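You operate a simulated robot arm through the tools that you are given. There is no shell and no other tool.

You are at the controls of a simulated robot arm. One attempt, no reset.

TASK
Free the black bolt, run it out and in, and tighten it again.
Fine: free and tighten it with the socket key, run it by hand, and stand the key back where it was. Set down upright: socket key.

It is judged by the outcome, as a careful person would: the job done as asked, and still so three seconds after it is handed in. It fails if anything else is knocked over, pushed out of place, dropped, spilled or broken.

THE ROBOT
A 7-joint arm with a two-finger parallel gripper, fixed in place. Base frame: the origin is on the floor under the middle of its stand, x ahead of it, y to its left, z up. Units: cm, degrees, N and s.
It reaches about 96.6 cm from its shoulder. Its first joint turns from -166.0 to 166.0 degrees. Payload 3.43 kg.
The TCP is the grasp point between the finger pads, 3 cm short of the fingertips. In the tool frame z runs along the fingers and y along their closing line. Largest opening 9.4 cm; finger width 2.8, thickness 1; the body of the gripper, 5 by 9.6 cm, starts 5.5 cm behind the TCP.
Orientation is that of the tool frame in the base frame, as a unit quaternion [w, x, y, z]. With the fingers straight down and closing along the base's y, the tool's x points along the base's -x, its y along +y and its z along -z.

THE INTERFACE
- The arm moves only by the tool move_arm. Its argument "steps" is text: rows parted by semicolons, each of 7 numbers parted by spaces: the opening, from 0 (shut) to 1 (fully open), then the shift along the base's x, y, z in cm, then the turn, a rotation vector about the base's x, y, z in rad. In form: gripper dx dy dz ax ay az; .... A call has 1 to 20 rows; each row shifts and turns the commanded pose from where the row before left it. A row lasts 0.2 s, in which the tool goes at most 5 cm and 8.6 degrees; a call with a longer step from one row to the next is refused whole, and so is a gripper value outside its range. A pose out of reach is approached as far as the arm can. The call stops where the force on the tool passes 40 N (or 10 N more than at its start, if that is more) or the arm is blocked; 0.2 s more then pass. The fingers move at their own pace (about 4.5 cm/s each) and stop on an object; they squeeze with about 37 N. The grip force told is the motor's: it shows also when the fingers shut on nothing. Time passes only in rows, and 0.2 s behind the last, so rows that do not move let the fingers close. The reply holds the time, the measured pose of the TCP, the force on the tool along the base axes, the opening and the grip force, in the units named above and with some noise, with the torque about the TCP (base axes, N m) and any sound that the robot's microphone picked up.
- Cameras (640 x 400 px; columns grow to the right, rows downward): "scene" is fixed at [22.09, -62.69, 144.65]; the picture's right is [0.52, -0.86, 0.00], its down [-0.70, -0.43, -0.57] and it looks along [0.49, 0.29, -0.82] (base axes); focal length 347 px, centre (320, 200). "wrist" rides on the gripper at [7.6, 1.4, -10.2] in the tool frame; the picture's right is [-0.18, 0.98, 0.00], its down [-0.75, -0.14, -0.64] and it looks along [-0.63, -0.12, 0.77] (tool axes); focal length 243 px, centre (320, 200).
- get_image(camera): a new picture of that camera. The clock stands still meanwhile.
- lift_body(by): slides the trunk up (or, below 0, down) by that many cm; the arm rides with it, the base frame stays. It gives what a move gives, with no picture.
- pixel_to_xyz(camera, pixels): for up to 12 pixels [column, row] of the newest picture of that camera ("zoom" is the newest enlarged one), the place [x, y, z] in the base frame of the surface seen there, good to about 0.2 cm, but the place of the scene camera against the robot may be out by one fixed shift of up to 2.5 cm in any direction. The clock stands still meanwhile.
- close_up(camera, box): a new picture of the part [left, top, right, bottom] of that camera's present view, enlarged. The clock stands still meanwhile.
- job_done(): hands the job in; it is judged then, once.

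Open the gripper and draw the arm clear of the work before you hand the job in, unless the task says otherwise.

The tools are called after "Emit:" as a command line: name --argument value ..., lists and objects as JSON in quotes. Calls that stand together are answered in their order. move_arm: Moves the arm, as the interface text tells. Its arguments: {"type":"object","properties":{"steps":{"type":"string"}},"required":["steps"]} The other tools are called the same way: lift_body (by) moves the trunk up or down; get_image (camera) takes a picture; pixel_to_xyz (camera, pixels) gives the place of the surface under pixels of a picture; close_up (camera, box) takes an enlarged picture of a part of a camera's view; job_done () hands the job in.

At the start:

```text
clock: 0.0
tool_pos: [43.57, -38.24, 112.93]
ee_rot: [0.0, -0.001, 1.0, 0.001]
contact_force: [0.6, 0.1, 0.2]
torque: [0.0, 0.0, -0.01]
finger_gap: 9.4
grasp_force: 0.0
trunk travel left (down, up): [-37.5, 11.5]
```

scene: 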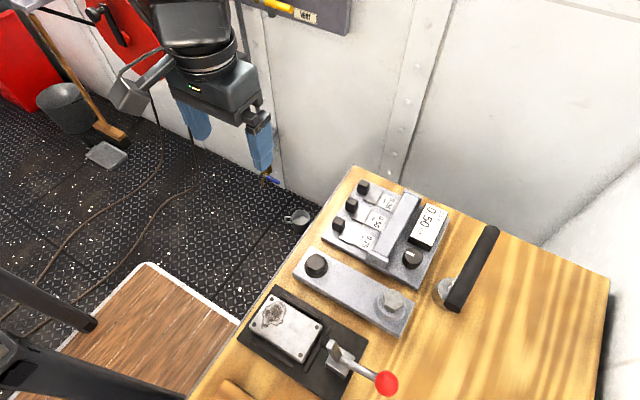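
wrist: 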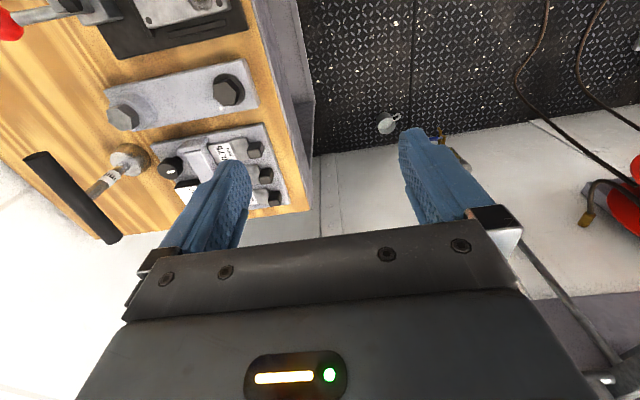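

I start by looking closer at the work: the black bolt seems to be at about (316,264) in the scene picture, and the socket key (T-handle) near (470,270).

Emit:
close_up --camera "scene" --box '[260, 160, 520, 340]'

Emit:
close_up --camera "wrist" --box '[0, 0, 320, 250]'

```text
2.22 times, centred on (390, 250) of scene
```

zoom: 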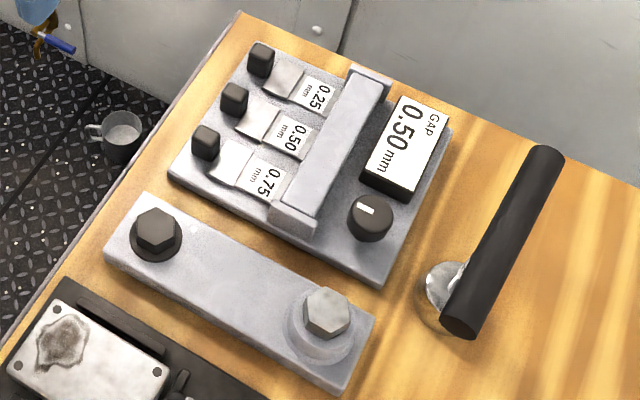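

```text
1.60 times, centred on (160, 125) of wrist
```

zoom: 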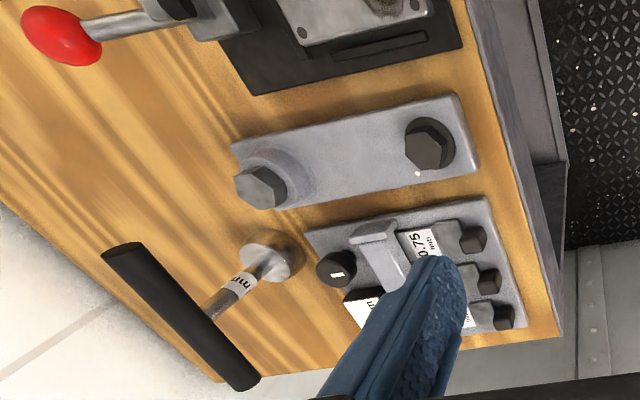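

The bolt (black hex head, zoom (157,230)) and the T-handled socket key are seen. I read places on both from the scene and the wrist views to find the scene camera's shift.

Emit:
close_up --camera "scene" --box '[260, 160, 520, 340]'

Emit:
pixel_to_xyz --camera "scene" --pixels '[[316, 262], [393, 300], [303, 284], [330, 292], [346, 260], [445, 290], [490, 232], [455, 302], [472, 268], [360, 320], [412, 258], [430, 300]]'

Emit:
pixel_to_xyz --camera "wrist" --pixels '[[230, 90], [122, 118], [170, 90], [170, 167], [130, 155], [35, 158], [113, 238], [72, 197], [102, 188], [112, 80], [252, 190], [250, 45]]'

```text
2.22 times, centred on (390, 250) of scene
```

zoom: 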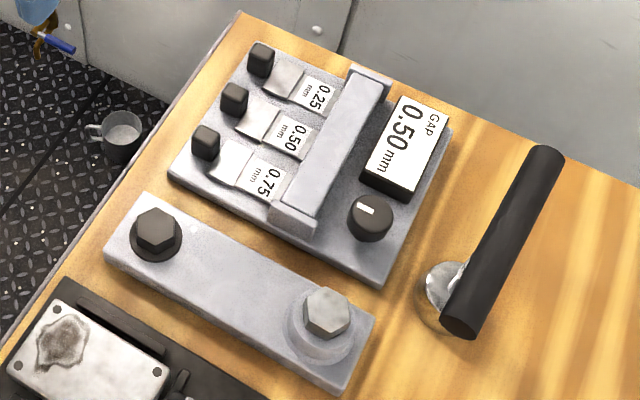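

```text
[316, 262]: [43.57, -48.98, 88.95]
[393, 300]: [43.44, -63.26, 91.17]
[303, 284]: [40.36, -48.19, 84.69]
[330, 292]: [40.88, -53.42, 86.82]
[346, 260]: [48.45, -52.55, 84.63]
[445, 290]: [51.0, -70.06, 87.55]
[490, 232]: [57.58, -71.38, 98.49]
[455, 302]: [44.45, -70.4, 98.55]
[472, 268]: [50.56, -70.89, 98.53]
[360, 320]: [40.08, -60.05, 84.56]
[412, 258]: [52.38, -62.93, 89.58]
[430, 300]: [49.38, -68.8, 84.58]
```

```text
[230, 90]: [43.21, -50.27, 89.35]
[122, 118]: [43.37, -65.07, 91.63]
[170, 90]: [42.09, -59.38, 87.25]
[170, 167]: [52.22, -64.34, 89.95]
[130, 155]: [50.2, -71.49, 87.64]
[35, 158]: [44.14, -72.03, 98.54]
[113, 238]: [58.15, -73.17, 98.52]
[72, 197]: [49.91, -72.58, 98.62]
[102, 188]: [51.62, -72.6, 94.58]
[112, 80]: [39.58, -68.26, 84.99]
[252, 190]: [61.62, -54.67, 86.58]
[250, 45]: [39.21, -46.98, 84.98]
```

The wrist view (taken as true) puts the bolt at about (43.2,-50.3) top 89.3, and the key's handle along x from (44,-72) to (58,-73), top at 98.6; the scene is shifted about +1.4 in y. I move toward the bolt at height to get a closer look with the wrist camera.

Emit:
move_arm --steps "1 0 -4 0 0 0 0;1 0 -4 0 0 0 0;1 0 -4 0 0 0 0;1 -1 -4 0 0 0 0;1 -2 -4 0 0 0 0;1 0 0 0 0 0 0"

Emit:
get_image --camera "wrist"

Emit:
get_image --camera "scene"

```text
clock: 1.4
tool_pos: [40.53, -58.16, 112.94]
ee_rot: [0.0, -0.001, 1.0, -0.001]
contact_force: [0.4, 0.5, -0.4]
torque: [0.01, -0.01, -0.01]
finger_gap: 9.4
grasp_force: 0.0
trunk travel left (down, up): [-37.5, 11.5]
```

```text
taken
```

wrist: 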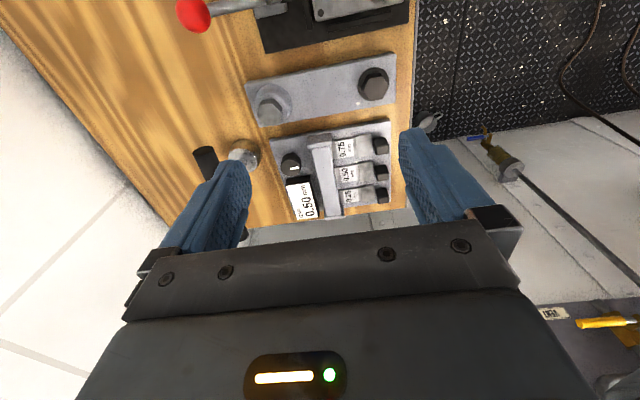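

```text
taken
```

scene: 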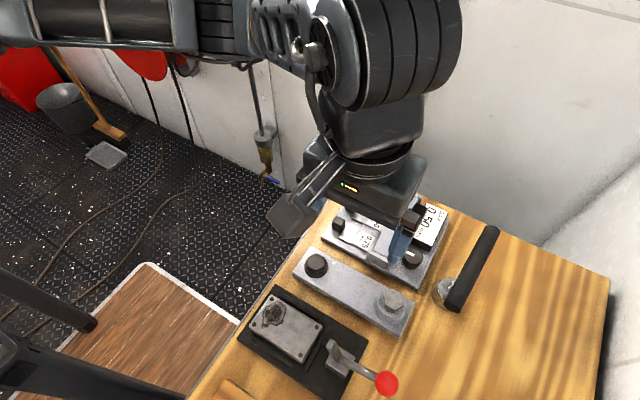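

Arm tracks well. The black bolt is at (374,84) in the wrist view; I zoom on it and the rest.

Emit:
close_up --camera "wrist" --box '[230, 40, 420, 160]'

Emit:
pixel_to_xyz --camera "wrist" --pixels '[[374, 80], [378, 92], [272, 108], [320, 105], [193, 15], [250, 8], [268, 8], [360, 12], [322, 150], [291, 165], [300, 200], [380, 145]]'

```text
3.33 times, centred on (325, 100) of wrist
```

zoom: 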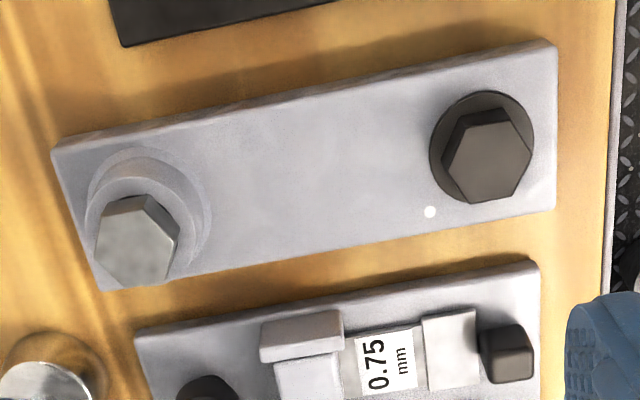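

```text
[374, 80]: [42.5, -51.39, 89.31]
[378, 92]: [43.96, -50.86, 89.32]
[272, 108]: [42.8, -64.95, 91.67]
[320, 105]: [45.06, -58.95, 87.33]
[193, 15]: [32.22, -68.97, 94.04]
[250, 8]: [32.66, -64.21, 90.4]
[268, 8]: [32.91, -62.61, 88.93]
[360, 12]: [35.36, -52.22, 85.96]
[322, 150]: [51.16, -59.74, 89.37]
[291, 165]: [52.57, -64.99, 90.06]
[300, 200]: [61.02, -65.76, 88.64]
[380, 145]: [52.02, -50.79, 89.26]
```

I read the hex corners and the white dot in the zoom picture.

Emit:
close_up --camera "wrist" --box '[340, 55, 412, 115]'

Emit:
close_up --camera "scene" --box '[290, 235, 350, 290]'

```text
6.67 times, centred on (376, 85) of wrist
```

zoom: 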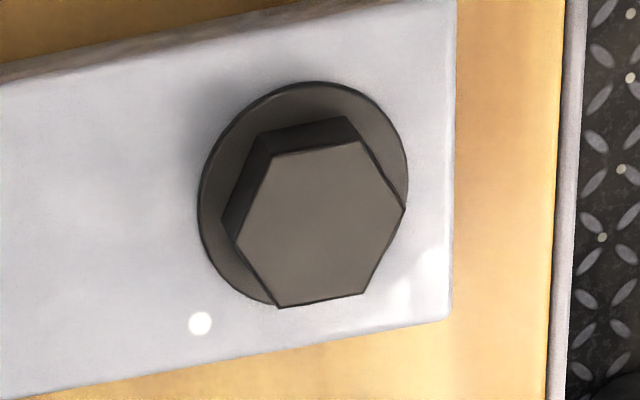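

```text
7.27 times, centred on (320, 262) of scene
```

zoom: 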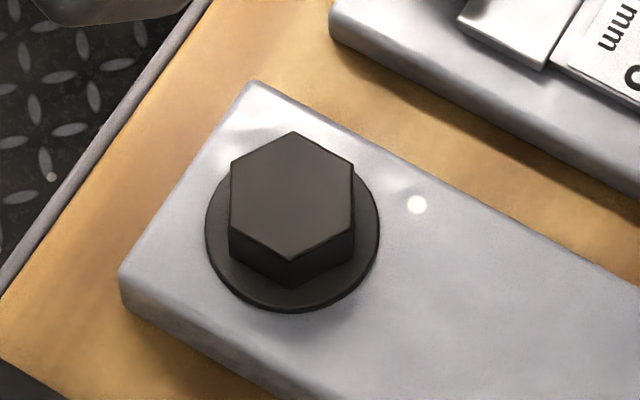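

I read the six hex corners from this scene zoom, plus the dot and the washer edge.

Emit:
pixel_to_xyz --camera "zoom" --pixels '[[293, 136], [350, 172], [350, 226], [291, 254], [233, 224], [235, 168], [417, 204], [291, 194], [213, 250], [374, 250], [290, 307], [290, 282]]'

Emit:
close_up --camera "wrist" --box '[340, 55, 412, 115]'

```text
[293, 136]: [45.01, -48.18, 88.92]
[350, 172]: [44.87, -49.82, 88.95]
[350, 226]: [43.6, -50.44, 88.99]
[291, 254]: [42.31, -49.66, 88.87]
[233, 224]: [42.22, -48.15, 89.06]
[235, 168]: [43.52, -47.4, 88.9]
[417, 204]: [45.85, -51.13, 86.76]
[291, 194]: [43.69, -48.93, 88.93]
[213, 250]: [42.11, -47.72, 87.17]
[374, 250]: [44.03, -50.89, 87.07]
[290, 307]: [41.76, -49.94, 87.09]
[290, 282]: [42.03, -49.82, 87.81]
```

```text
6.67 times, centred on (376, 85) of wrist
```

zoom: 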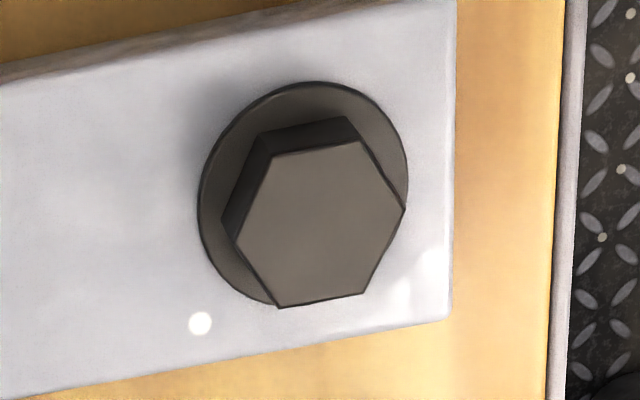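

Emit:
pixel_to_xyz --camera "zoom" --pixels '[[274, 156], [357, 144], [402, 210], [363, 291], [280, 305], [237, 237], [200, 323], [318, 224], [230, 170], [405, 170], [300, 90], [450, 150]]'

```text
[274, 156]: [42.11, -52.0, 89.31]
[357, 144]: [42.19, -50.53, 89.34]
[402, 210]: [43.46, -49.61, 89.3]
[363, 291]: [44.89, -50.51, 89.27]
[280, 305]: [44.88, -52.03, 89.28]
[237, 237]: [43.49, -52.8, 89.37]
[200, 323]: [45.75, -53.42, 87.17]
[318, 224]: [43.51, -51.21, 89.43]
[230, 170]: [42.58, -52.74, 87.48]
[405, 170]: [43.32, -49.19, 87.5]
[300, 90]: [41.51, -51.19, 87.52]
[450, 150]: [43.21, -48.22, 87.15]
```

The wrist view now gives the bolt centre near (43.5,-51.2), while the first picture gave -50.3; I need a third, closer look to settle it, so I move above the bolt at a safe height.

Emit:
move_arm --steps "1 0.7 1.8 -3 0 0 0;1 0.8 1.8 -3 0 0 0;1 0.8 1.8 -3 0 0 0;1 0.7 1.8 -3 0 0 0;1 0 0 0 0 0 0;1 0 0 0 0 0 0"

Emit:
get_image --camera "wrist"

Emit:
get_image --camera "scene"

```text
clock: 2.8
tool_pos: [43.5, -51.09, 101.0]
ee_rot: [0.0, -0.001, 1.0, 0.0]
contact_force: [0.0, 0.8, 0.0]
torque: [-0.01, -0.03, -0.02]
finger_gap: 9.41
grasp_force: 0.0
trunk travel left (down, up): [-37.5, 11.5]
```

```text
taken
```

wrist: 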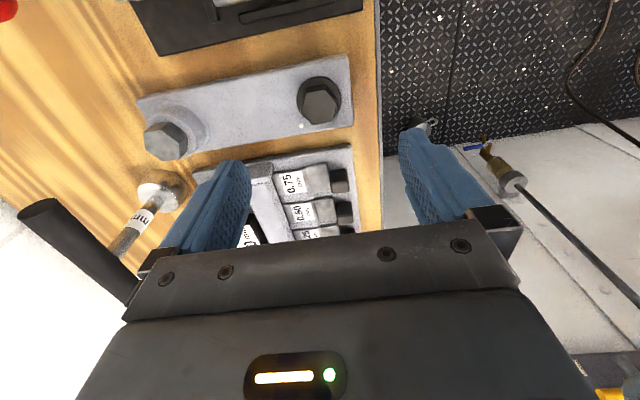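

```text
taken
```

scene: 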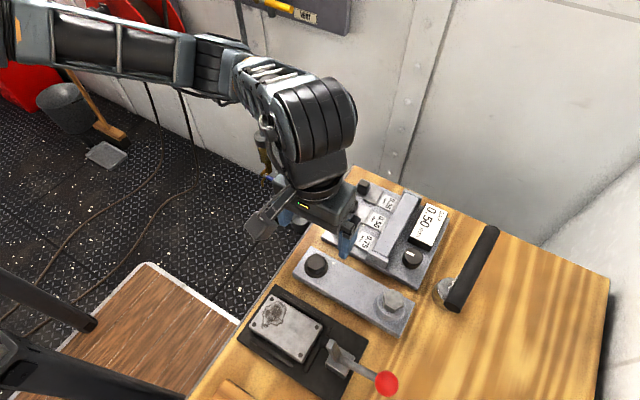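

The bolt is at (320,102), midway between the fingertips (about columns 243 and 404). I measure it and the key again from this pose.

Emit:
close_up --camera "wrist" --box '[280, 65, 360, 135]'

Emit:
pixel_to_xyz --camera "wrist" --pixels '[[320, 102], [169, 140], [302, 125], [158, 195], [140, 220], [125, 245], [35, 207], [80, 250], [235, 180], [250, 110], [60, 130], [405, 140]]'

Emit:
close_up --camera "wrist" --box '[10, 150, 250, 310]'

```text
5.71 times, centred on (320, 100) of wrist
```

zoom: 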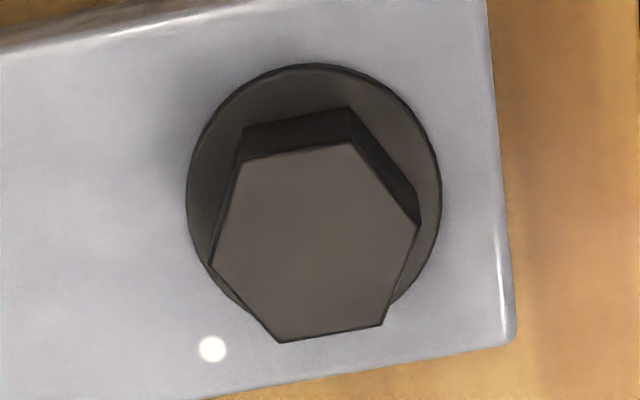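

```text
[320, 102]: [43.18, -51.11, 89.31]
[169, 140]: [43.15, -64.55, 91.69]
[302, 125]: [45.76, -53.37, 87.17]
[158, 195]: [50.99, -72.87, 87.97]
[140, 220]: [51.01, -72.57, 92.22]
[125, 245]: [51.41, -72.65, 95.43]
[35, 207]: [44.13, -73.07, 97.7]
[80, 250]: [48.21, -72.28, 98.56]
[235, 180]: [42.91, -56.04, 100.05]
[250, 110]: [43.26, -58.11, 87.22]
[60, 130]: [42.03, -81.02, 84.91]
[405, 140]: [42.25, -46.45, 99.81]
```

```text
2.50 times, centred on (130, 230) of wrist
```

zoom: 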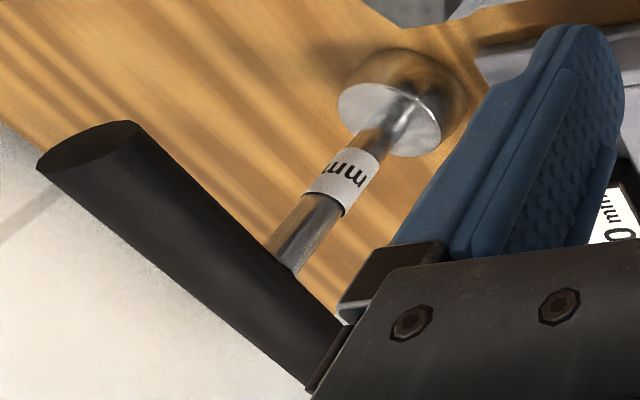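

The bolt reads (43.5,-51.2), top 89.3, flange top 87.5. Next I place the TCP about 12 cm above the key's handle to measure it the same way.

Emit:
move_arm --steps "1 0 0 3 0 0 0;1 1 -3 3 0 0 0;1 1 -4 3 0 0 0;1 2 -4 1 0 0 0;1 2 -4 0 0 0 0;1 1.5 -4 0 0 0 0;1 0.5 -2.9 0 0 0 0;1 0 0 0 0 0 0;1 0 0 0 0 0 0"

Emit:
get_image --camera "wrist"

Emit:
get_image --camera "scene"

```text
refused: row 3 steps farther than a row can; nothing moved
```

```text
taken
```

wrist: 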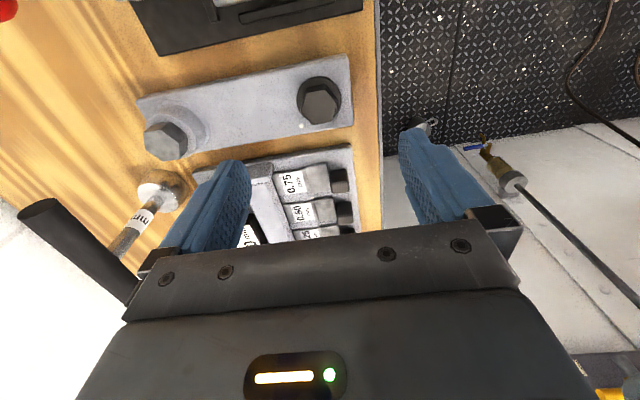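

```text
taken
```

scene: 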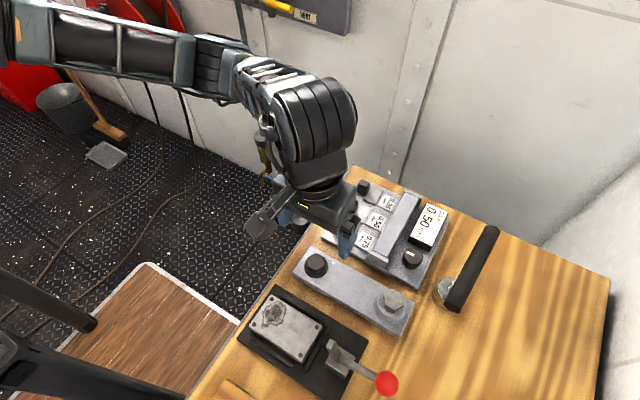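

The move was refused because row 3 was over 5 cm; nothing moved. I send it with smaller steps, first up, then across to above the key.

Emit:
move_arm --steps "1 0 0 4 0 0 0;1 0 0 4 0 0 0;1 0 0 2 0 0 0;1 2 -4 0 0 0 0;1 2 -4 0 0 0 0;1 2 -4 0 0 0 0;1 1.5 -4 0 0 0 0;1 0.5 -4 0 0 0 0;1 0 -1.9 0 0 0 0;1 0 0 0 0 0 0;1 0 0 0 0 0 0"

Emit:
get_image --camera "wrist"

Emit:
get_image --camera "scene"

```text
clock: 5.2
tool_pos: [51.49, -72.93, 110.96]
ee_rot: [0.0, 0.0, 1.0, 0.0]
contact_force: [0.2, 0.2, 0.2]
torque: [-0.03, 0.01, 0.01]
finger_gap: 9.4
grasp_force: 0.1
trunk travel left (down, up): [-37.5, 11.5]
```

```text
taken
```

wrist: 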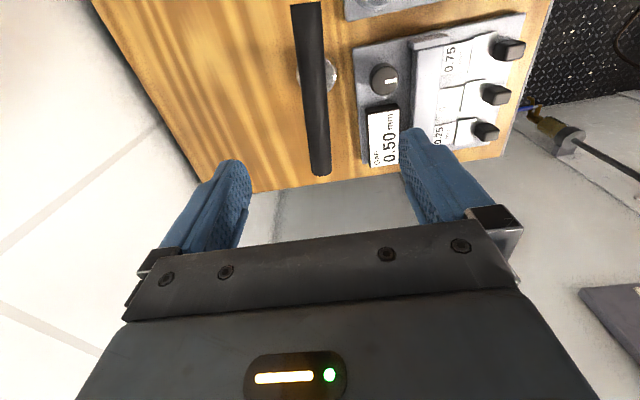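

```text
taken
```

scene: 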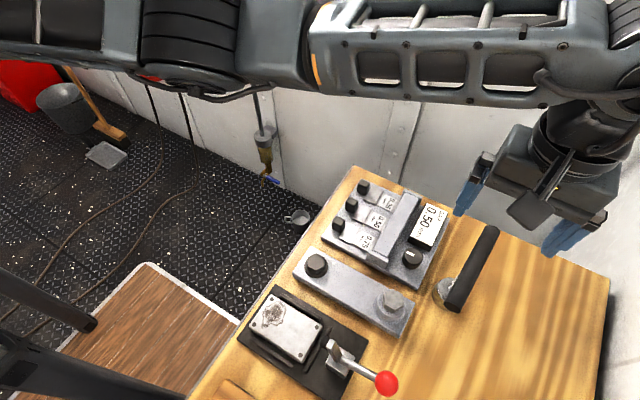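

The arm reaches well. The handle runs from (306,5) to (321,172) in the wrist view; I measure along it.

Emit:
close_up --camera "wrist" --box '[250, 0, 410, 190]'

Emit:
pixel_to_xyz --camera "wrist" --pixels '[[306, 6], [310, 50], [314, 90], [318, 130], [321, 168], [296, 50], [323, 50], [301, 90], [327, 90], [333, 75], [300, 78], [316, 171]]'

```text
2.11 times, centred on (330, 95) of wrist
```

zoom: 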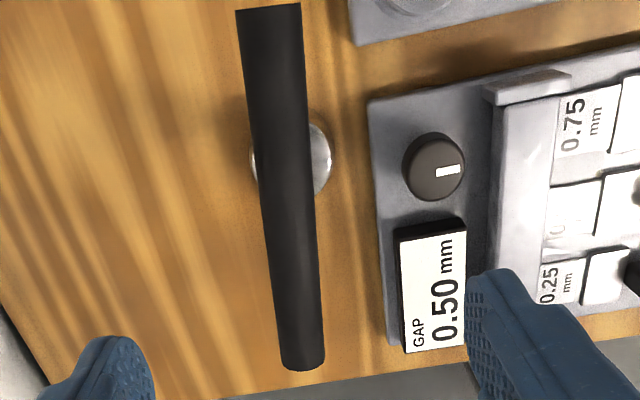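

```text
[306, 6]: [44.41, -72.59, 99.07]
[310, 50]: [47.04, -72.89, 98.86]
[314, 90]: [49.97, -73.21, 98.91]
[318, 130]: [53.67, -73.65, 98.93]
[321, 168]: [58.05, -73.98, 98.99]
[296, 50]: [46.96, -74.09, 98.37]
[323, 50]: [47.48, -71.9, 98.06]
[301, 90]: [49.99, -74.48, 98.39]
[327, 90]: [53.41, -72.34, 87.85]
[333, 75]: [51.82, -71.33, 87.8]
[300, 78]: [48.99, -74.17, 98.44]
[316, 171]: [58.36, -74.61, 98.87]
```

The handle's centre line goes from (44.3,-72.6) to (58.3,-74.0), so its middle is near (51.3,-73.3), turned about -5.8 deg, axis height about 97.7. I align the gripper (-0.1 rad about z) and come down around it, still open.

Emit:
move_arm --steps "1 -0.1 -0.2 -2 0 0 -0.1;1 -0.1 -0.17 -3 0 0 0;1 0 0 -3 0 0 0;1 0 0 -3 0 0 0;1 0 0 -1.3 0 0 0;1 0 0 -1 0 0 0;1 0 0 0 0 0 0"

Emit:
get_image --camera "wrist"

Emit:
get_image --camera "scene"

```text
clock: 6.8
tool_pos: [51.5, -72.99, 97.7]
ee_rot: [0.0, 0.049, 0.999, -0.001]
contact_force: [0.3, -0.3, 0.0]
torque: [-0.01, 0.03, 0.0]
finger_gap: 9.4
grasp_force: 0.1
trunk travel left (down, up): [-37.5, 11.5]
```

```text
taken
```

wrist: 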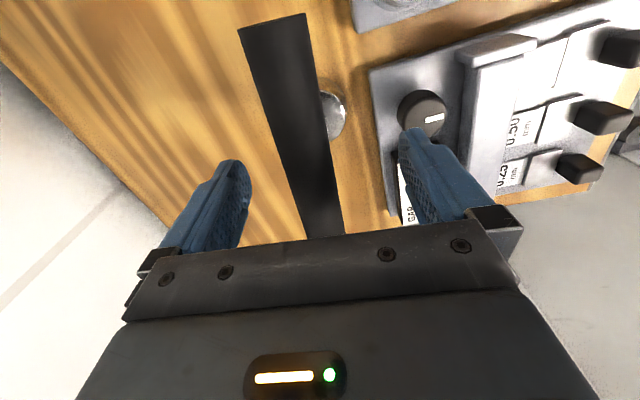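

```text
taken
```

scene: 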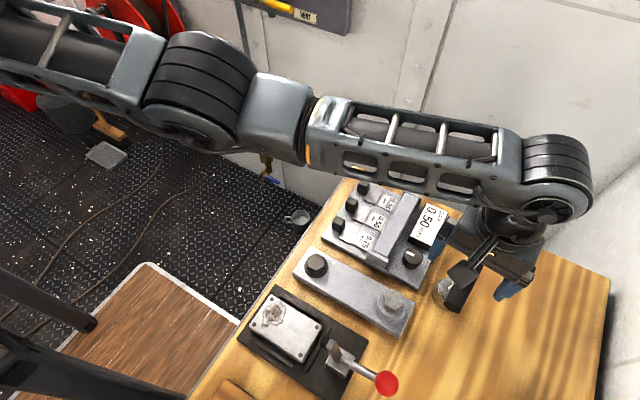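

The handle is between the fingers. I part-close to about 3.4 cm and check that it is centred before squeezing.

Emit:
move_arm --steps "0.6 0 0 0 0 0 0;0.37 0 0 0 0 0 0;0.37 0 0 0 0 0 0;0.37 0 0 0 0 0 0"

Emit:
close_up --camera "wrist" --box '[160, 0, 480, 250]'

Emit:
close_up --camera "scene" --box '[400, 200, 560, 330]'

```text
clock: 7.8
tool_pos: [51.37, -73.11, 97.71]
ee_rot: [0.0, 0.049, 0.999, -0.001]
contact_force: [0.2, 0.6, 0.6]
torque: [0.02, -0.04, -0.01]
finger_gap: 3.48
grasp_force: 0.0
trunk travel left (down, up): [-37.5, 11.5]
```

```text
1.60 times, centred on (320, 125) of wrist
```

zoom: 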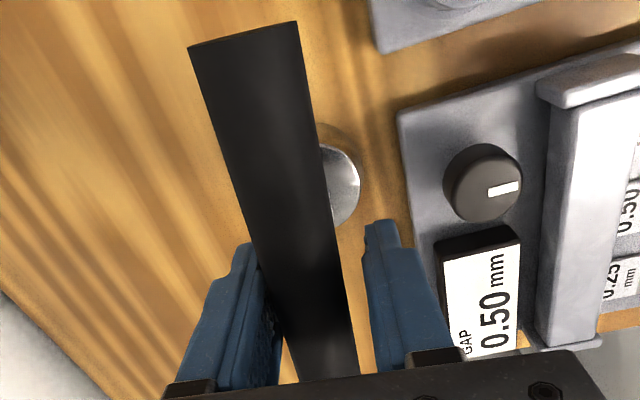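

```text
3.08 times, centred on (480, 265) of scene
```

zoom: 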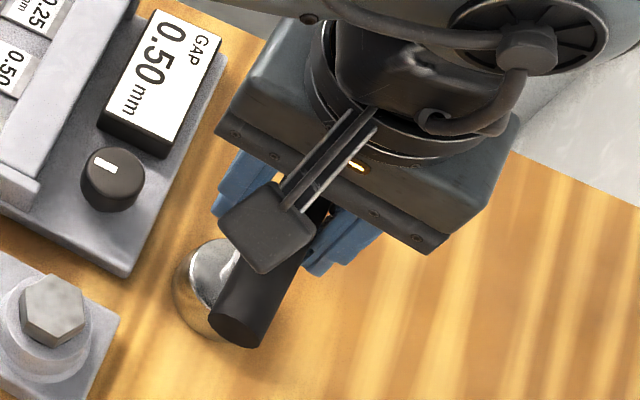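

The left finger almost touches the handle while the right has roughly 0.7 cm of gap, so I shift -0.35 in y, then close.

Emit:
move_arm --steps "0.37 -0.03 -0.35 0 0 0 0;0.37 0 0 0 0 0 0;0 0 0 0 0 0 0;0 0 0 0 0 0 0;0 0 0 0 0 0 0;0 0 0 0 0 0 0"

Emit:
close_up --camera "wrist" --box '[160, 0, 480, 250]'

```text
clock: 9.2
tool_pos: [51.29, -73.07, 97.78]
ee_rot: [0.0, 0.049, 0.999, 0.001]
contact_force: [-0.2, -0.8, 0.8]
torque: [0.0, 0.09, 0.03]
finger_gap: 2.75
grasp_force: 36.4
out of reach, approached as far as the arm can: row 1
trunk travel left (down, up): [-37.5, 11.5]
```

```text
1.60 times, centred on (320, 125) of wrist
```

zoom: 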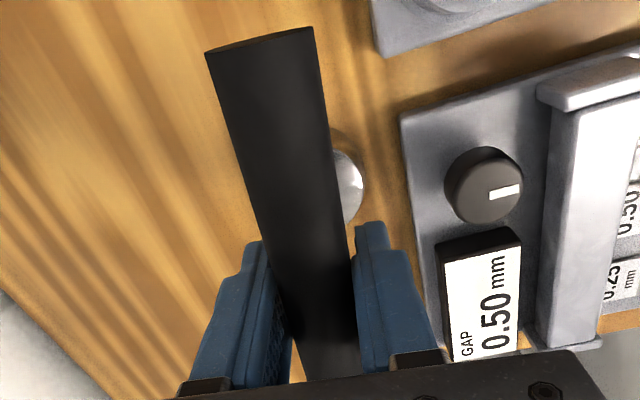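

The grip is firm (gap 2.75, 36 N) on the handle. I lift straight up 10 cm.

Emit:
move_arm --steps "0 0 0 1 0 0 0;0 0 0 2 0 0 0;0 0 0 3 0 0 0;0 0 0 4 0 0 0;0 0 0 0 0 0 0"

Emit:
get_image --camera "wrist"

Emit:
get_image --camera "scene"

```text
clock: 10.4
tool_pos: [51.18, -73.12, 107.77]
ee_rot: [0.0, 0.049, 0.999, 0.0]
contact_force: [0.4, 0.5, 0.1]
torque: [-0.01, 0.0, 0.01]
finger_gap: 0.02
grasp_force: 32.4
trunk travel left (down, up): [-37.5, 11.5]
```

```text
taken
```

wrist: 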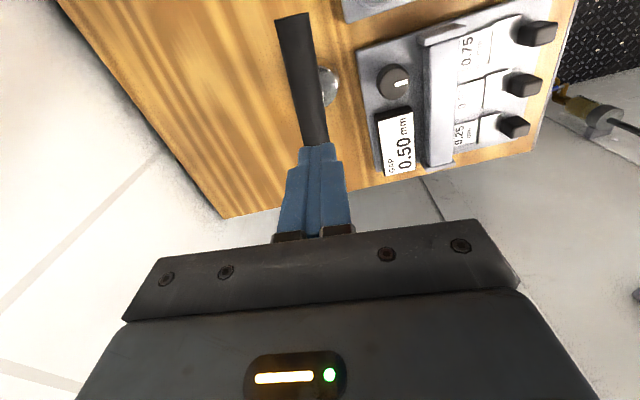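

```text
taken
```

scene: 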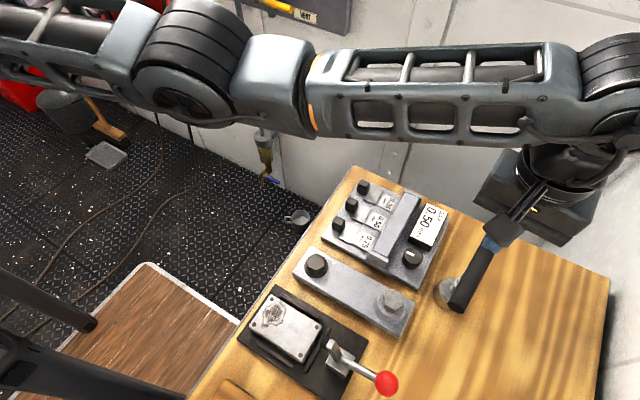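

The fingers slipped off the handle (gap 0.02); the key is still standing at about (465,280) in the scene. I look closely at how it stands before trying again.

Emit:
close_up --camera "scene" --box '[400, 200, 560, 330]'

Emit:
close_up --camera "wrist" --box '[240, 0, 400, 160]'

Emit:
pixel_to_xyz --camera "wrist" --pixels '[[292, 18], [296, 40], [302, 70], [308, 100], [314, 135], [284, 40], [307, 40], [296, 100], [321, 100], [332, 85], [330, 75], [328, 100]]'

```text
3.08 times, centred on (480, 265) of scene
```

zoom: 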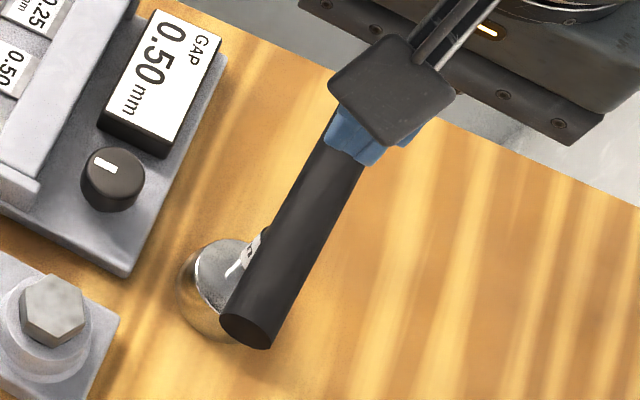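

```text
2.50 times, centred on (320, 80) of wrist
```

zoom: 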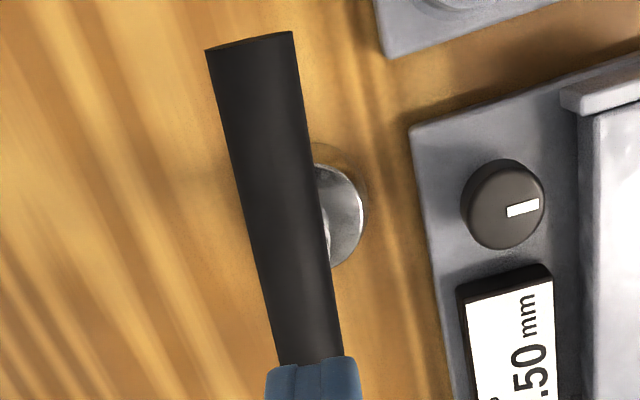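

```text
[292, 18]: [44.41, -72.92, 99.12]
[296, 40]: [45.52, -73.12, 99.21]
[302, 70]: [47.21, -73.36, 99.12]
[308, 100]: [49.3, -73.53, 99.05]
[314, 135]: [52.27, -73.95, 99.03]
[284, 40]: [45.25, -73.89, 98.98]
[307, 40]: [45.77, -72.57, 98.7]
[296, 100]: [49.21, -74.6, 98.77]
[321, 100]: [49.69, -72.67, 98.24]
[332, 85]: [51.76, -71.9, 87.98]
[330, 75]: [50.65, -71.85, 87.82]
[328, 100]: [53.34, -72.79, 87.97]
```

The key still stands upright, perhaps 0.4 cm toward -y and turned about 1.5 deg. I measure the handle's end disc to know its diameter and axis height better, in a fresh scene zoom.

Emit:
close_up --camera "scene" --box '[425, 260, 505, 320]'

```text
6.67 times, centred on (465, 290) of scene
```

zoom: 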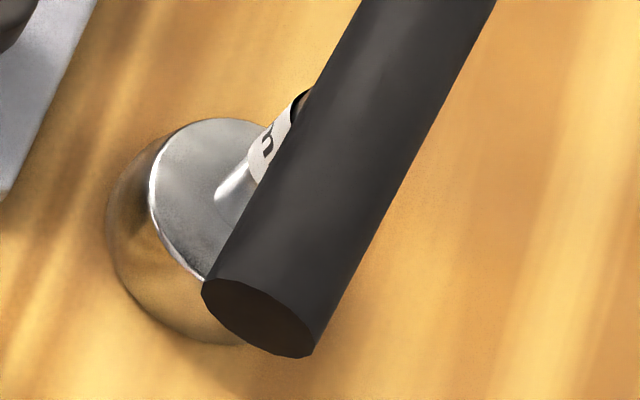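

Emit:
pixel_to_xyz --camera "zoom" --pixels '[[207, 286], [312, 348], [258, 318], [240, 298], [285, 345], [300, 320], [225, 305], [260, 280], [330, 150], [250, 130], [165, 180], [215, 215]]'

```text
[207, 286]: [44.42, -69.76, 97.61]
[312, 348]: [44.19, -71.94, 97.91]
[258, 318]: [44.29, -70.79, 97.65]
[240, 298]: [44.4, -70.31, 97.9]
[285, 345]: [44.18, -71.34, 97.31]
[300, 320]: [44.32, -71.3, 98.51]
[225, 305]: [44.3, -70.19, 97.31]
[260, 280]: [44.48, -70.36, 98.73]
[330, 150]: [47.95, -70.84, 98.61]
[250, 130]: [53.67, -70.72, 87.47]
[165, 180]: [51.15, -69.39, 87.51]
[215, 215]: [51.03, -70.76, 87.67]
```

The handle measures about 2.4 cm across with axis near z 97.8; the arm was also at the edge of its reach, which left the grip off centre. I open, rise, and lower the trunk 10 cm to gain reach at that height.

Emit:
move_arm --steps "0.5 0 0 3 0 0 0;0.6 0 0 4 0 0 0;0.6 0 0 3 0 0 0;0.6 0 0 0 0 0 0"

Emit:
lift_body --by -10

Emit:
get_image --camera "wrist"

Emit:
get_image --camera "scene"

```text
clock: 11.4
tool_pos: [51.17, -72.46, 117.68]
ee_rot: [0.0, 0.049, 0.999, 0.0]
contact_force: [-0.2, -0.7, -1.1]
torque: [-0.01, 0.01, 0.0]
finger_gap: 5.64
grasp_force: 0.0
out of reach, approached as far as the arm can: row 3
trunk travel left (down, up): [-37.5, 11.5]
```

```text
clock: 12.7
tool_pos: [51.05, -72.34, 107.61]
ee_rot: [0.0, 0.049, 0.999, 0.0]
contact_force: [-0.6, 0.2, -0.9]
torque: [0.01, 0.0, -0.02]
finger_gap: 5.65
grasp_force: 0.0
trunk travel left (down, up): [-27.5, 21.5]
```

```text
taken
```

wrist: 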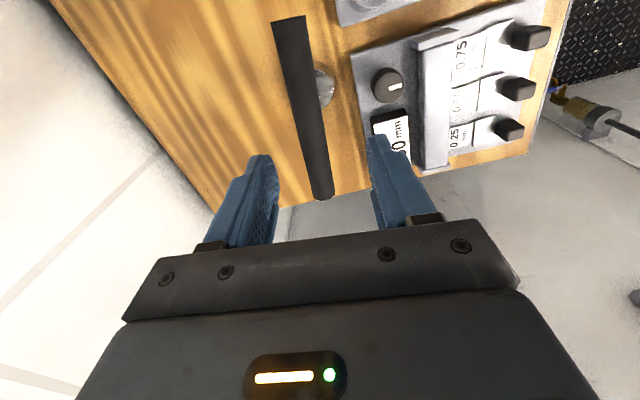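

```text
taken
```

scene: 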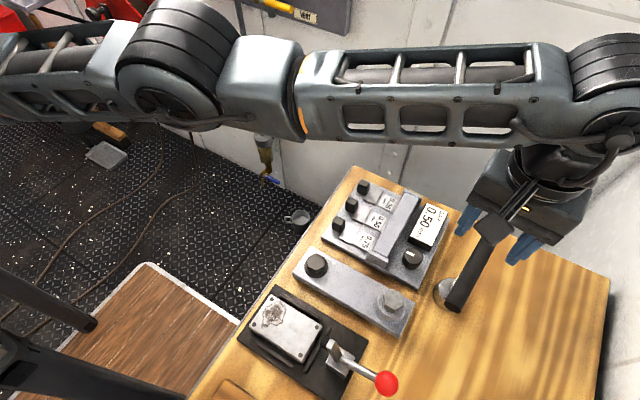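

The arm is right at its stretch limit here, so I will tilt the gripper a few degrees about the handle's own axis to gain reach. First I re-measure the handle in this view, from (290,20) to (322,192).

Emit:
pixel_to_xyz --camera "wrist" --pixels '[[290, 22], [294, 45], [298, 70], [303, 95], [308, 120], [313, 145], [318, 170], [322, 190], [331, 80], [334, 88], [327, 75], [400, 60]]'

Emit:
close_up --camera "wrist" --box '[240, 10, 400, 210]'

```text
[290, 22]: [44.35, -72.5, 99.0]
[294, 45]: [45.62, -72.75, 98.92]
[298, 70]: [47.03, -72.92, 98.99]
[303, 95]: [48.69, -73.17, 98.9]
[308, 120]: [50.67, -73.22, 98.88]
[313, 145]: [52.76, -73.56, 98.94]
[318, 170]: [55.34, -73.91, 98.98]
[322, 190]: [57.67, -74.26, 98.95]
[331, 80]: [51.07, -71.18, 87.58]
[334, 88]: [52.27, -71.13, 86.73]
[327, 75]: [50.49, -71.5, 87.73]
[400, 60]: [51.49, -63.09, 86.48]
```

```text
2.00 times, centred on (320, 110) of wrist
```

zoom: 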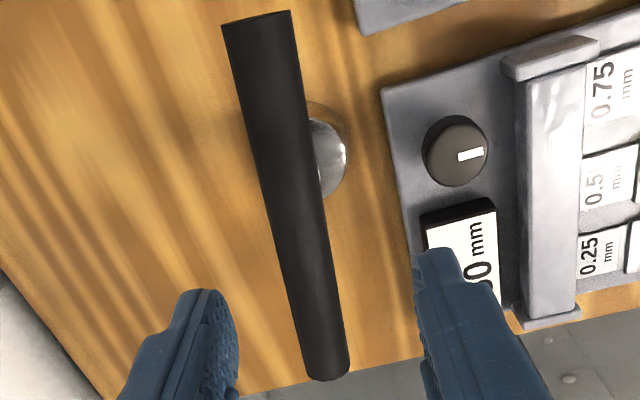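

The handle's middle reads (51.25,-73.4), direction about -7.5 deg, top 98.95. I turn -0.03 more about z, tilt -0.06 about the handle axis for reach, and go down to z 97.5 around it.

Emit:
move_arm --steps "0.6 0.1 -0.5 -1 -0.0595 0.0079 -0.03;0.6 0.1 -0.56 -2 0 0 0;0.6 0 0 -3 0 0 0;0.6 0 0 -2.1 0 0 0;0.6 0 0 -2 0 0 0;0.6 0 0 0 0 0 0;0.45 0 0 0 0 0 0;0.37 0 0 0 0 0 0;0.37 0 0 0 0 0 0"

Emit:
close_up --camera "wrist" --box '[160, 0, 480, 250]'

Emit:
close_up --camera "scene" --box '[400, 200, 560, 330]'

```text
clock: 14.7
tool_pos: [51.49, -74.29, 97.55]
ee_rot: [-0.002, 0.064, 0.998, -0.029]
contact_force: [-0.3, 0.4, 0.1]
torque: [0.01, -0.02, 0.03]
finger_gap: 3.49
grasp_force: 0.0
out of reach, approached as far as the arm can: row 1
trunk travel left (down, up): [-27.5, 21.5]
```

```text
1.60 times, centred on (320, 125) of wrist
```

zoom: 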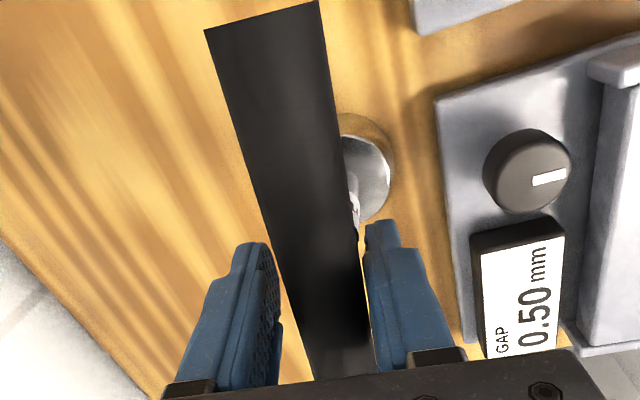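

```text
3.08 times, centred on (480, 265) of scene
```

zoom: 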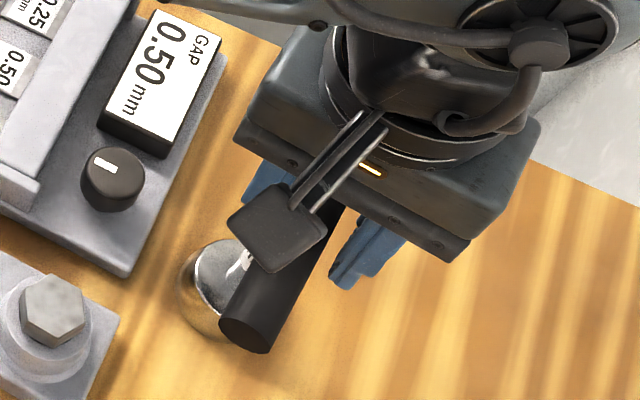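

The TCP reads y -74.29, and the handle is now close to the right finger, so I shift +0.42 in y and check the centring again.

Emit:
move_arm --steps "0.37 0 0.42 0 0 0 0;0.37 0 0 0 0 0 0;0.32 0 0 0 0 0 0;0.32 0 0 0 0 0 0"

Emit:
close_up --camera "wrist" --box '[160, 0, 480, 250]'

```text
clock: 15.7
tool_pos: [51.35, -74.24, 97.5]
ee_rot: [-0.003, 0.065, 0.997, -0.03]
contact_force: [0.3, 0.2, 0.7]
torque: [0.04, -0.01, -0.01]
finger_gap: 3.05
grasp_force: 0.1
out of reach, approached as far as the arm can: row 1
trunk travel left (down, up): [-27.5, 21.5]
```

```text
1.60 times, centred on (320, 125) of wrist
```

zoom: 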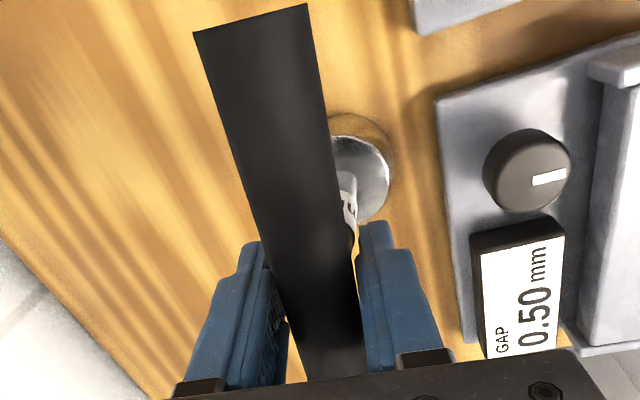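

The right finger has pushed the handle so that the key leans a little (more of the shaft shows at (347,200)); the arm did not follow the +y shift. I open again to let it stand and try the shift in small rows.

Emit:
move_arm --steps "0.5 0 0 0 0 0 0;0.55 0 0.2 0 0 0 0;0.55 0 0.2 0 0 0 0;0.55 0 0.2 0 0 0 0;0.55 0 0 0 0 0 0"

Emit:
close_up --camera "wrist" --box '[160, 0, 480, 250]'

```text
clock: 16.9
tool_pos: [51.55, -74.14, 97.5]
ee_rot: [-0.004, 0.064, 0.998, -0.028]
contact_force: [0.3, -0.1, -0.4]
torque: [0.01, 0.02, 0.02]
finger_gap: 5.17
grasp_force: 0.0
out of reach, approached as far as the arm can: row 3
trunk travel left (down, up): [-27.5, 21.5]
```

```text
1.60 times, centred on (320, 125) of wrist
```

zoom: 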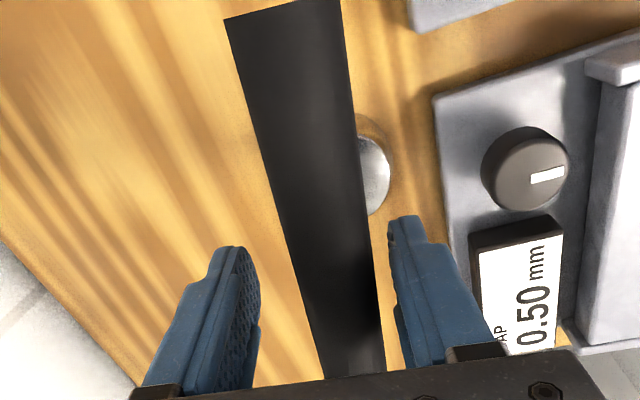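

The handle is standing free again between the fingers. The arm reports "out of reach" oddly, so I rise 8 cm clear and check how command and measured pose agree.

Emit:
move_arm --steps "0.55 0 0 2 0 0 0;0.55 0 0 3 0 0 0;0.55 0 0 3 0 0 0;0.55 0 0 0 0 0 0;0.55 0 0 0 0 0 0"

Emit:
get_image --camera "scene"

Emit:
get_image --camera "wrist"

```text
clock: 18.1
tool_pos: [51.29, -73.89, 105.52]
ee_rot: [-0.003, 0.064, 0.998, -0.03]
contact_force: [0.6, 0.0, 0.0]
torque: [-0.03, -0.01, 0.01]
finger_gap: 5.16
grasp_force: 0.1
trunk travel left (down, up): [-27.5, 21.5]
```

```text
taken
```

scene: 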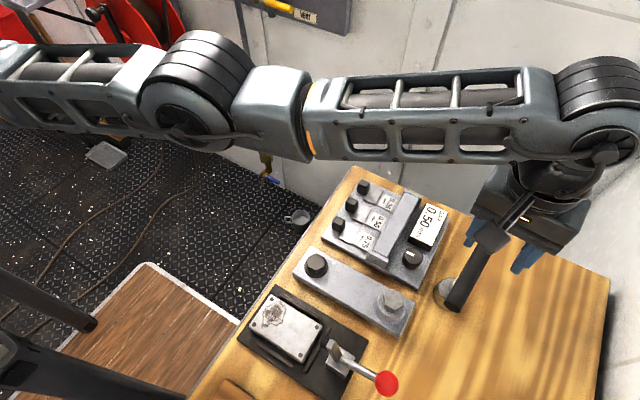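

```text
taken
```

wrist: 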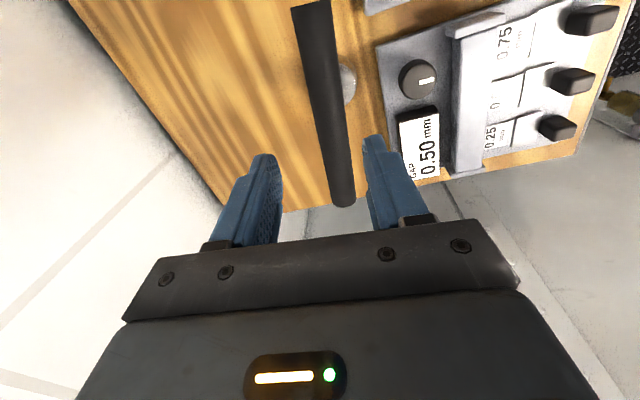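

Not flagged up here. I add a 0.1 rad tilt in the radial direction (harmless for a round handle) to bring the wrist nearer, and shift +0.4 in y, then check the pose.

Emit:
move_arm --steps "0.55 0 0.2 0 -0.082 -0.057 0;0.55 0 0.2 0 0 0 0;0.55 0 0 0 0 0 0;0.55 0 0 0 0 0 0"

Emit:
get_image --camera "wrist"

```text
clock: 19.1
tool_pos: [51.62, -73.77, 105.46]
ee_rot: [0.029, 0.065, 0.995, -0.068]
contact_force: [-0.1, 0.4, 0.3]
torque: [-0.02, 0.0, 0.0]
finger_gap: 5.17
grasp_force: 0.1
trunk travel left (down, up): [-27.5, 21.5]
```

```text
taken
```

wrist: 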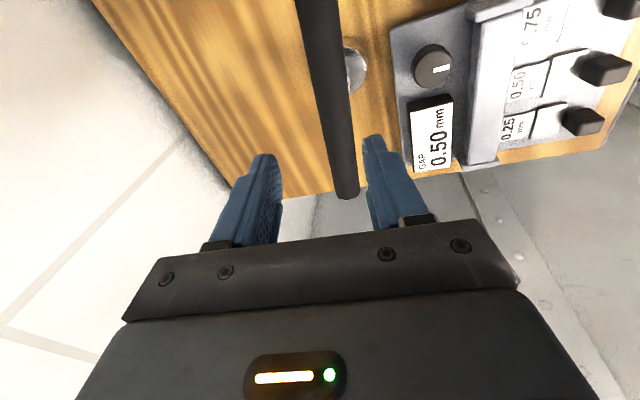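

I hold still for a row to see how steady the readings are, and measure the handle in this view.

Emit:
move_arm --steps "0.55 0 0 0 0 0 0;0.55 0 0 0 0 0 0;0.55 0 0 0 0 0 0"

Emit:
pixel_to_xyz --camera "wrist" --pixels '[[318, 20], [323, 50], [328, 80], [333, 110], [338, 140], [343, 170], [346, 190], [356, 70], [430, 65], [415, 145]]'

```text
clock: 19.9
tool_pos: [51.57, -73.78, 105.54]
ee_rot: [0.029, 0.066, 0.995, -0.069]
contact_force: [-0.2, -0.4, 1.4]
torque: [-0.01, 0.02, 0.03]
finger_gap: 5.16
grasp_force: 0.1
trunk travel left (down, up): [-27.5, 21.5]
```

```text
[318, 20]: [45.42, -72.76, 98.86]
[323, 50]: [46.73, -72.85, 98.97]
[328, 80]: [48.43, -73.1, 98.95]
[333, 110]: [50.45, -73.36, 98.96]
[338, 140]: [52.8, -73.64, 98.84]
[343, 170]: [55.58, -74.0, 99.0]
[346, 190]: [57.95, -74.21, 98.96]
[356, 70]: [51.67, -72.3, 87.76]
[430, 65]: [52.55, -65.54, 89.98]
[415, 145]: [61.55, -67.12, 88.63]
```

The handle's middle reads (51.3,-73.5) and the TCP (51.6,-73.78); judging by the earlier finger views the middle is about -73.6. I go down with a small shift and look again.

Emit:
move_arm --steps "0.55 -0.1 0.1 -2 0 0 0;0.55 -0.1 0.05 -2 0 0 0;0.55 0 0 -2 0 0 0;0.55 0 0 -1.9 0 0 0;0.55 0 0 0 0 0 0;0.55 0 0 0 0 0 0"

Emit:
close_up --camera "wrist" --box '[160, 0, 480, 250]'

```text
clock: 21.3
tool_pos: [51.3, -73.62, 97.5]
ee_rot: [0.03, 0.065, 0.995, -0.069]
contact_force: [-0.1, 0.1, -0.1]
torque: [-0.02, -0.01, -0.03]
finger_gap: 5.16
grasp_force: 0.1
trunk travel left (down, up): [-27.5, 21.5]
```

```text
1.60 times, centred on (320, 125) of wrist
```

zoom: 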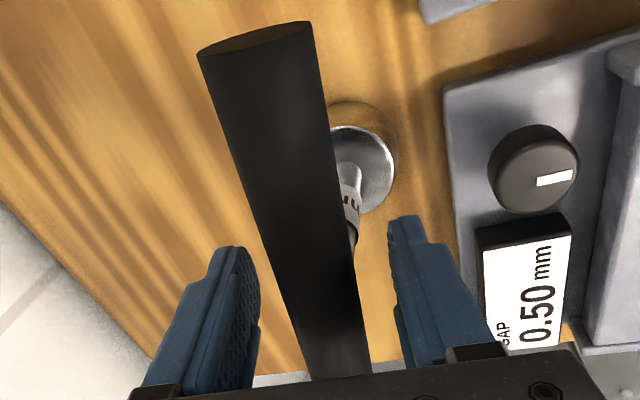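

No flag now, TCP at (51.3,-73.62,97.5) with the handle nearly centred. I close slowly and hold.

Emit:
move_arm --steps "0.4 0 -0.1 0 0 0 0;0.34 0 0 0 0 0 0;0.3 0 0 0 0 0 0;0.27 0 0 0 0 0 0;0.2 0 0 0 0 0 0;0 0 0 0 0 0 0;0 0 0 0 0 0 0;0 0 0 0 0 0 0"

Emit:
close_up --camera "wrist" --box '[160, 0, 480, 250]'

Emit:
close_up --camera "scene" --box '[400, 200, 560, 330]'

```text
clock: 23.1
tool_pos: [51.37, -73.83, 97.63]
ee_rot: [0.029, 0.065, 0.995, -0.069]
contact_force: [-0.5, 1.1, 2.1]
torque: [-0.03, -0.03, 0.0]
finger_gap: 2.77
grasp_force: 36.7
trunk travel left (down, up): [-27.5, 21.5]
```

```text
1.60 times, centred on (320, 125) of wrist
```

zoom: 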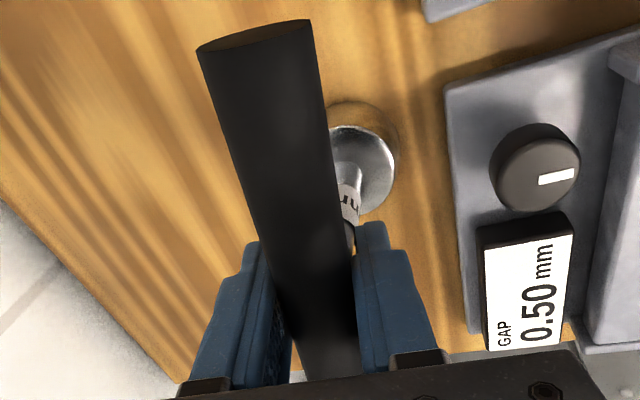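

```text
3.08 times, centred on (480, 265) of scene
```

zoom: 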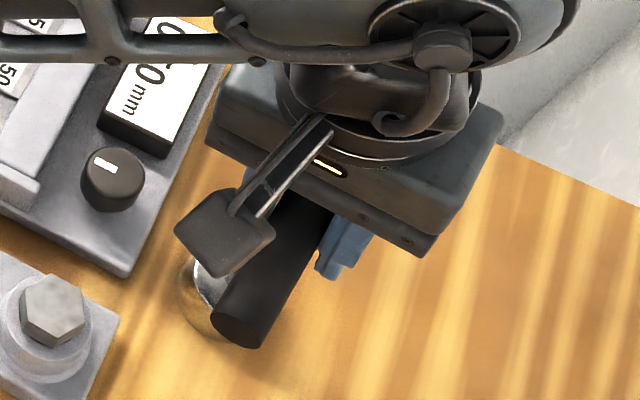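

Same gap 2.77, well seated, so that is the handle's diameter. I lift very slowly, 1.5 cm, and check that the gap holds.

Emit:
move_arm --steps "0 0 0 0.2 0 0 0;0 0 0 0.3 0 0 0;0 0 0 0.5 0 0 0;0 0 0 0.5 0 0 0;0 0 0 0 0 0 0"

Emit:
close_up --camera "wrist" --box '[160, 0, 480, 250]'

Emit:
close_up --camera "scene" --box '[400, 200, 560, 330]'

```text
clock: 24.3
tool_pos: [51.33, -73.63, 99.18]
ee_rot: [0.029, 0.065, 0.995, -0.069]
contact_force: [0.0, 0.1, -2.8]
torque: [0.03, 0.02, 0.0]
finger_gap: 2.79
grasp_force: 36.6
trunk travel left (down, up): [-27.5, 21.5]
```

```text
1.60 times, centred on (320, 125) of wrist
```

zoom: 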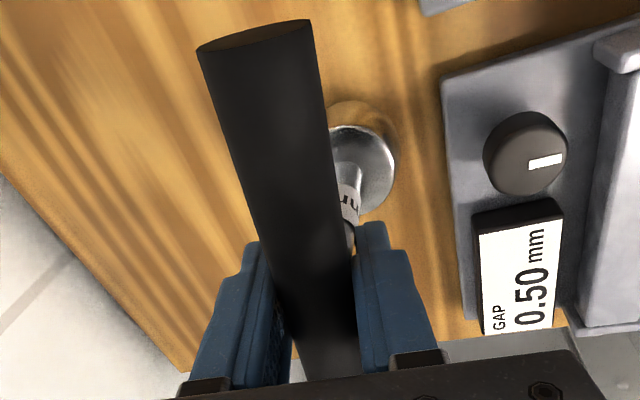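

```text
3.08 times, centred on (480, 265) of scene
```

zoom: 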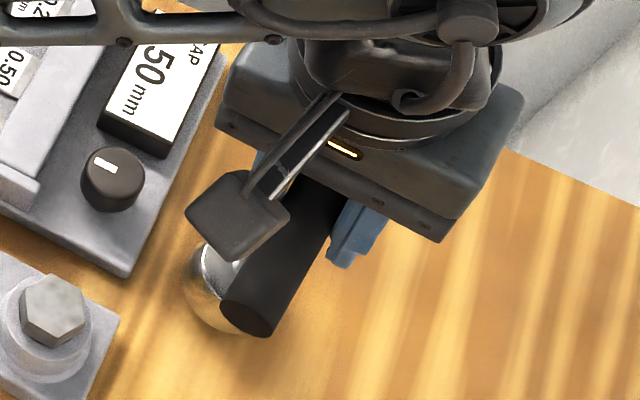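

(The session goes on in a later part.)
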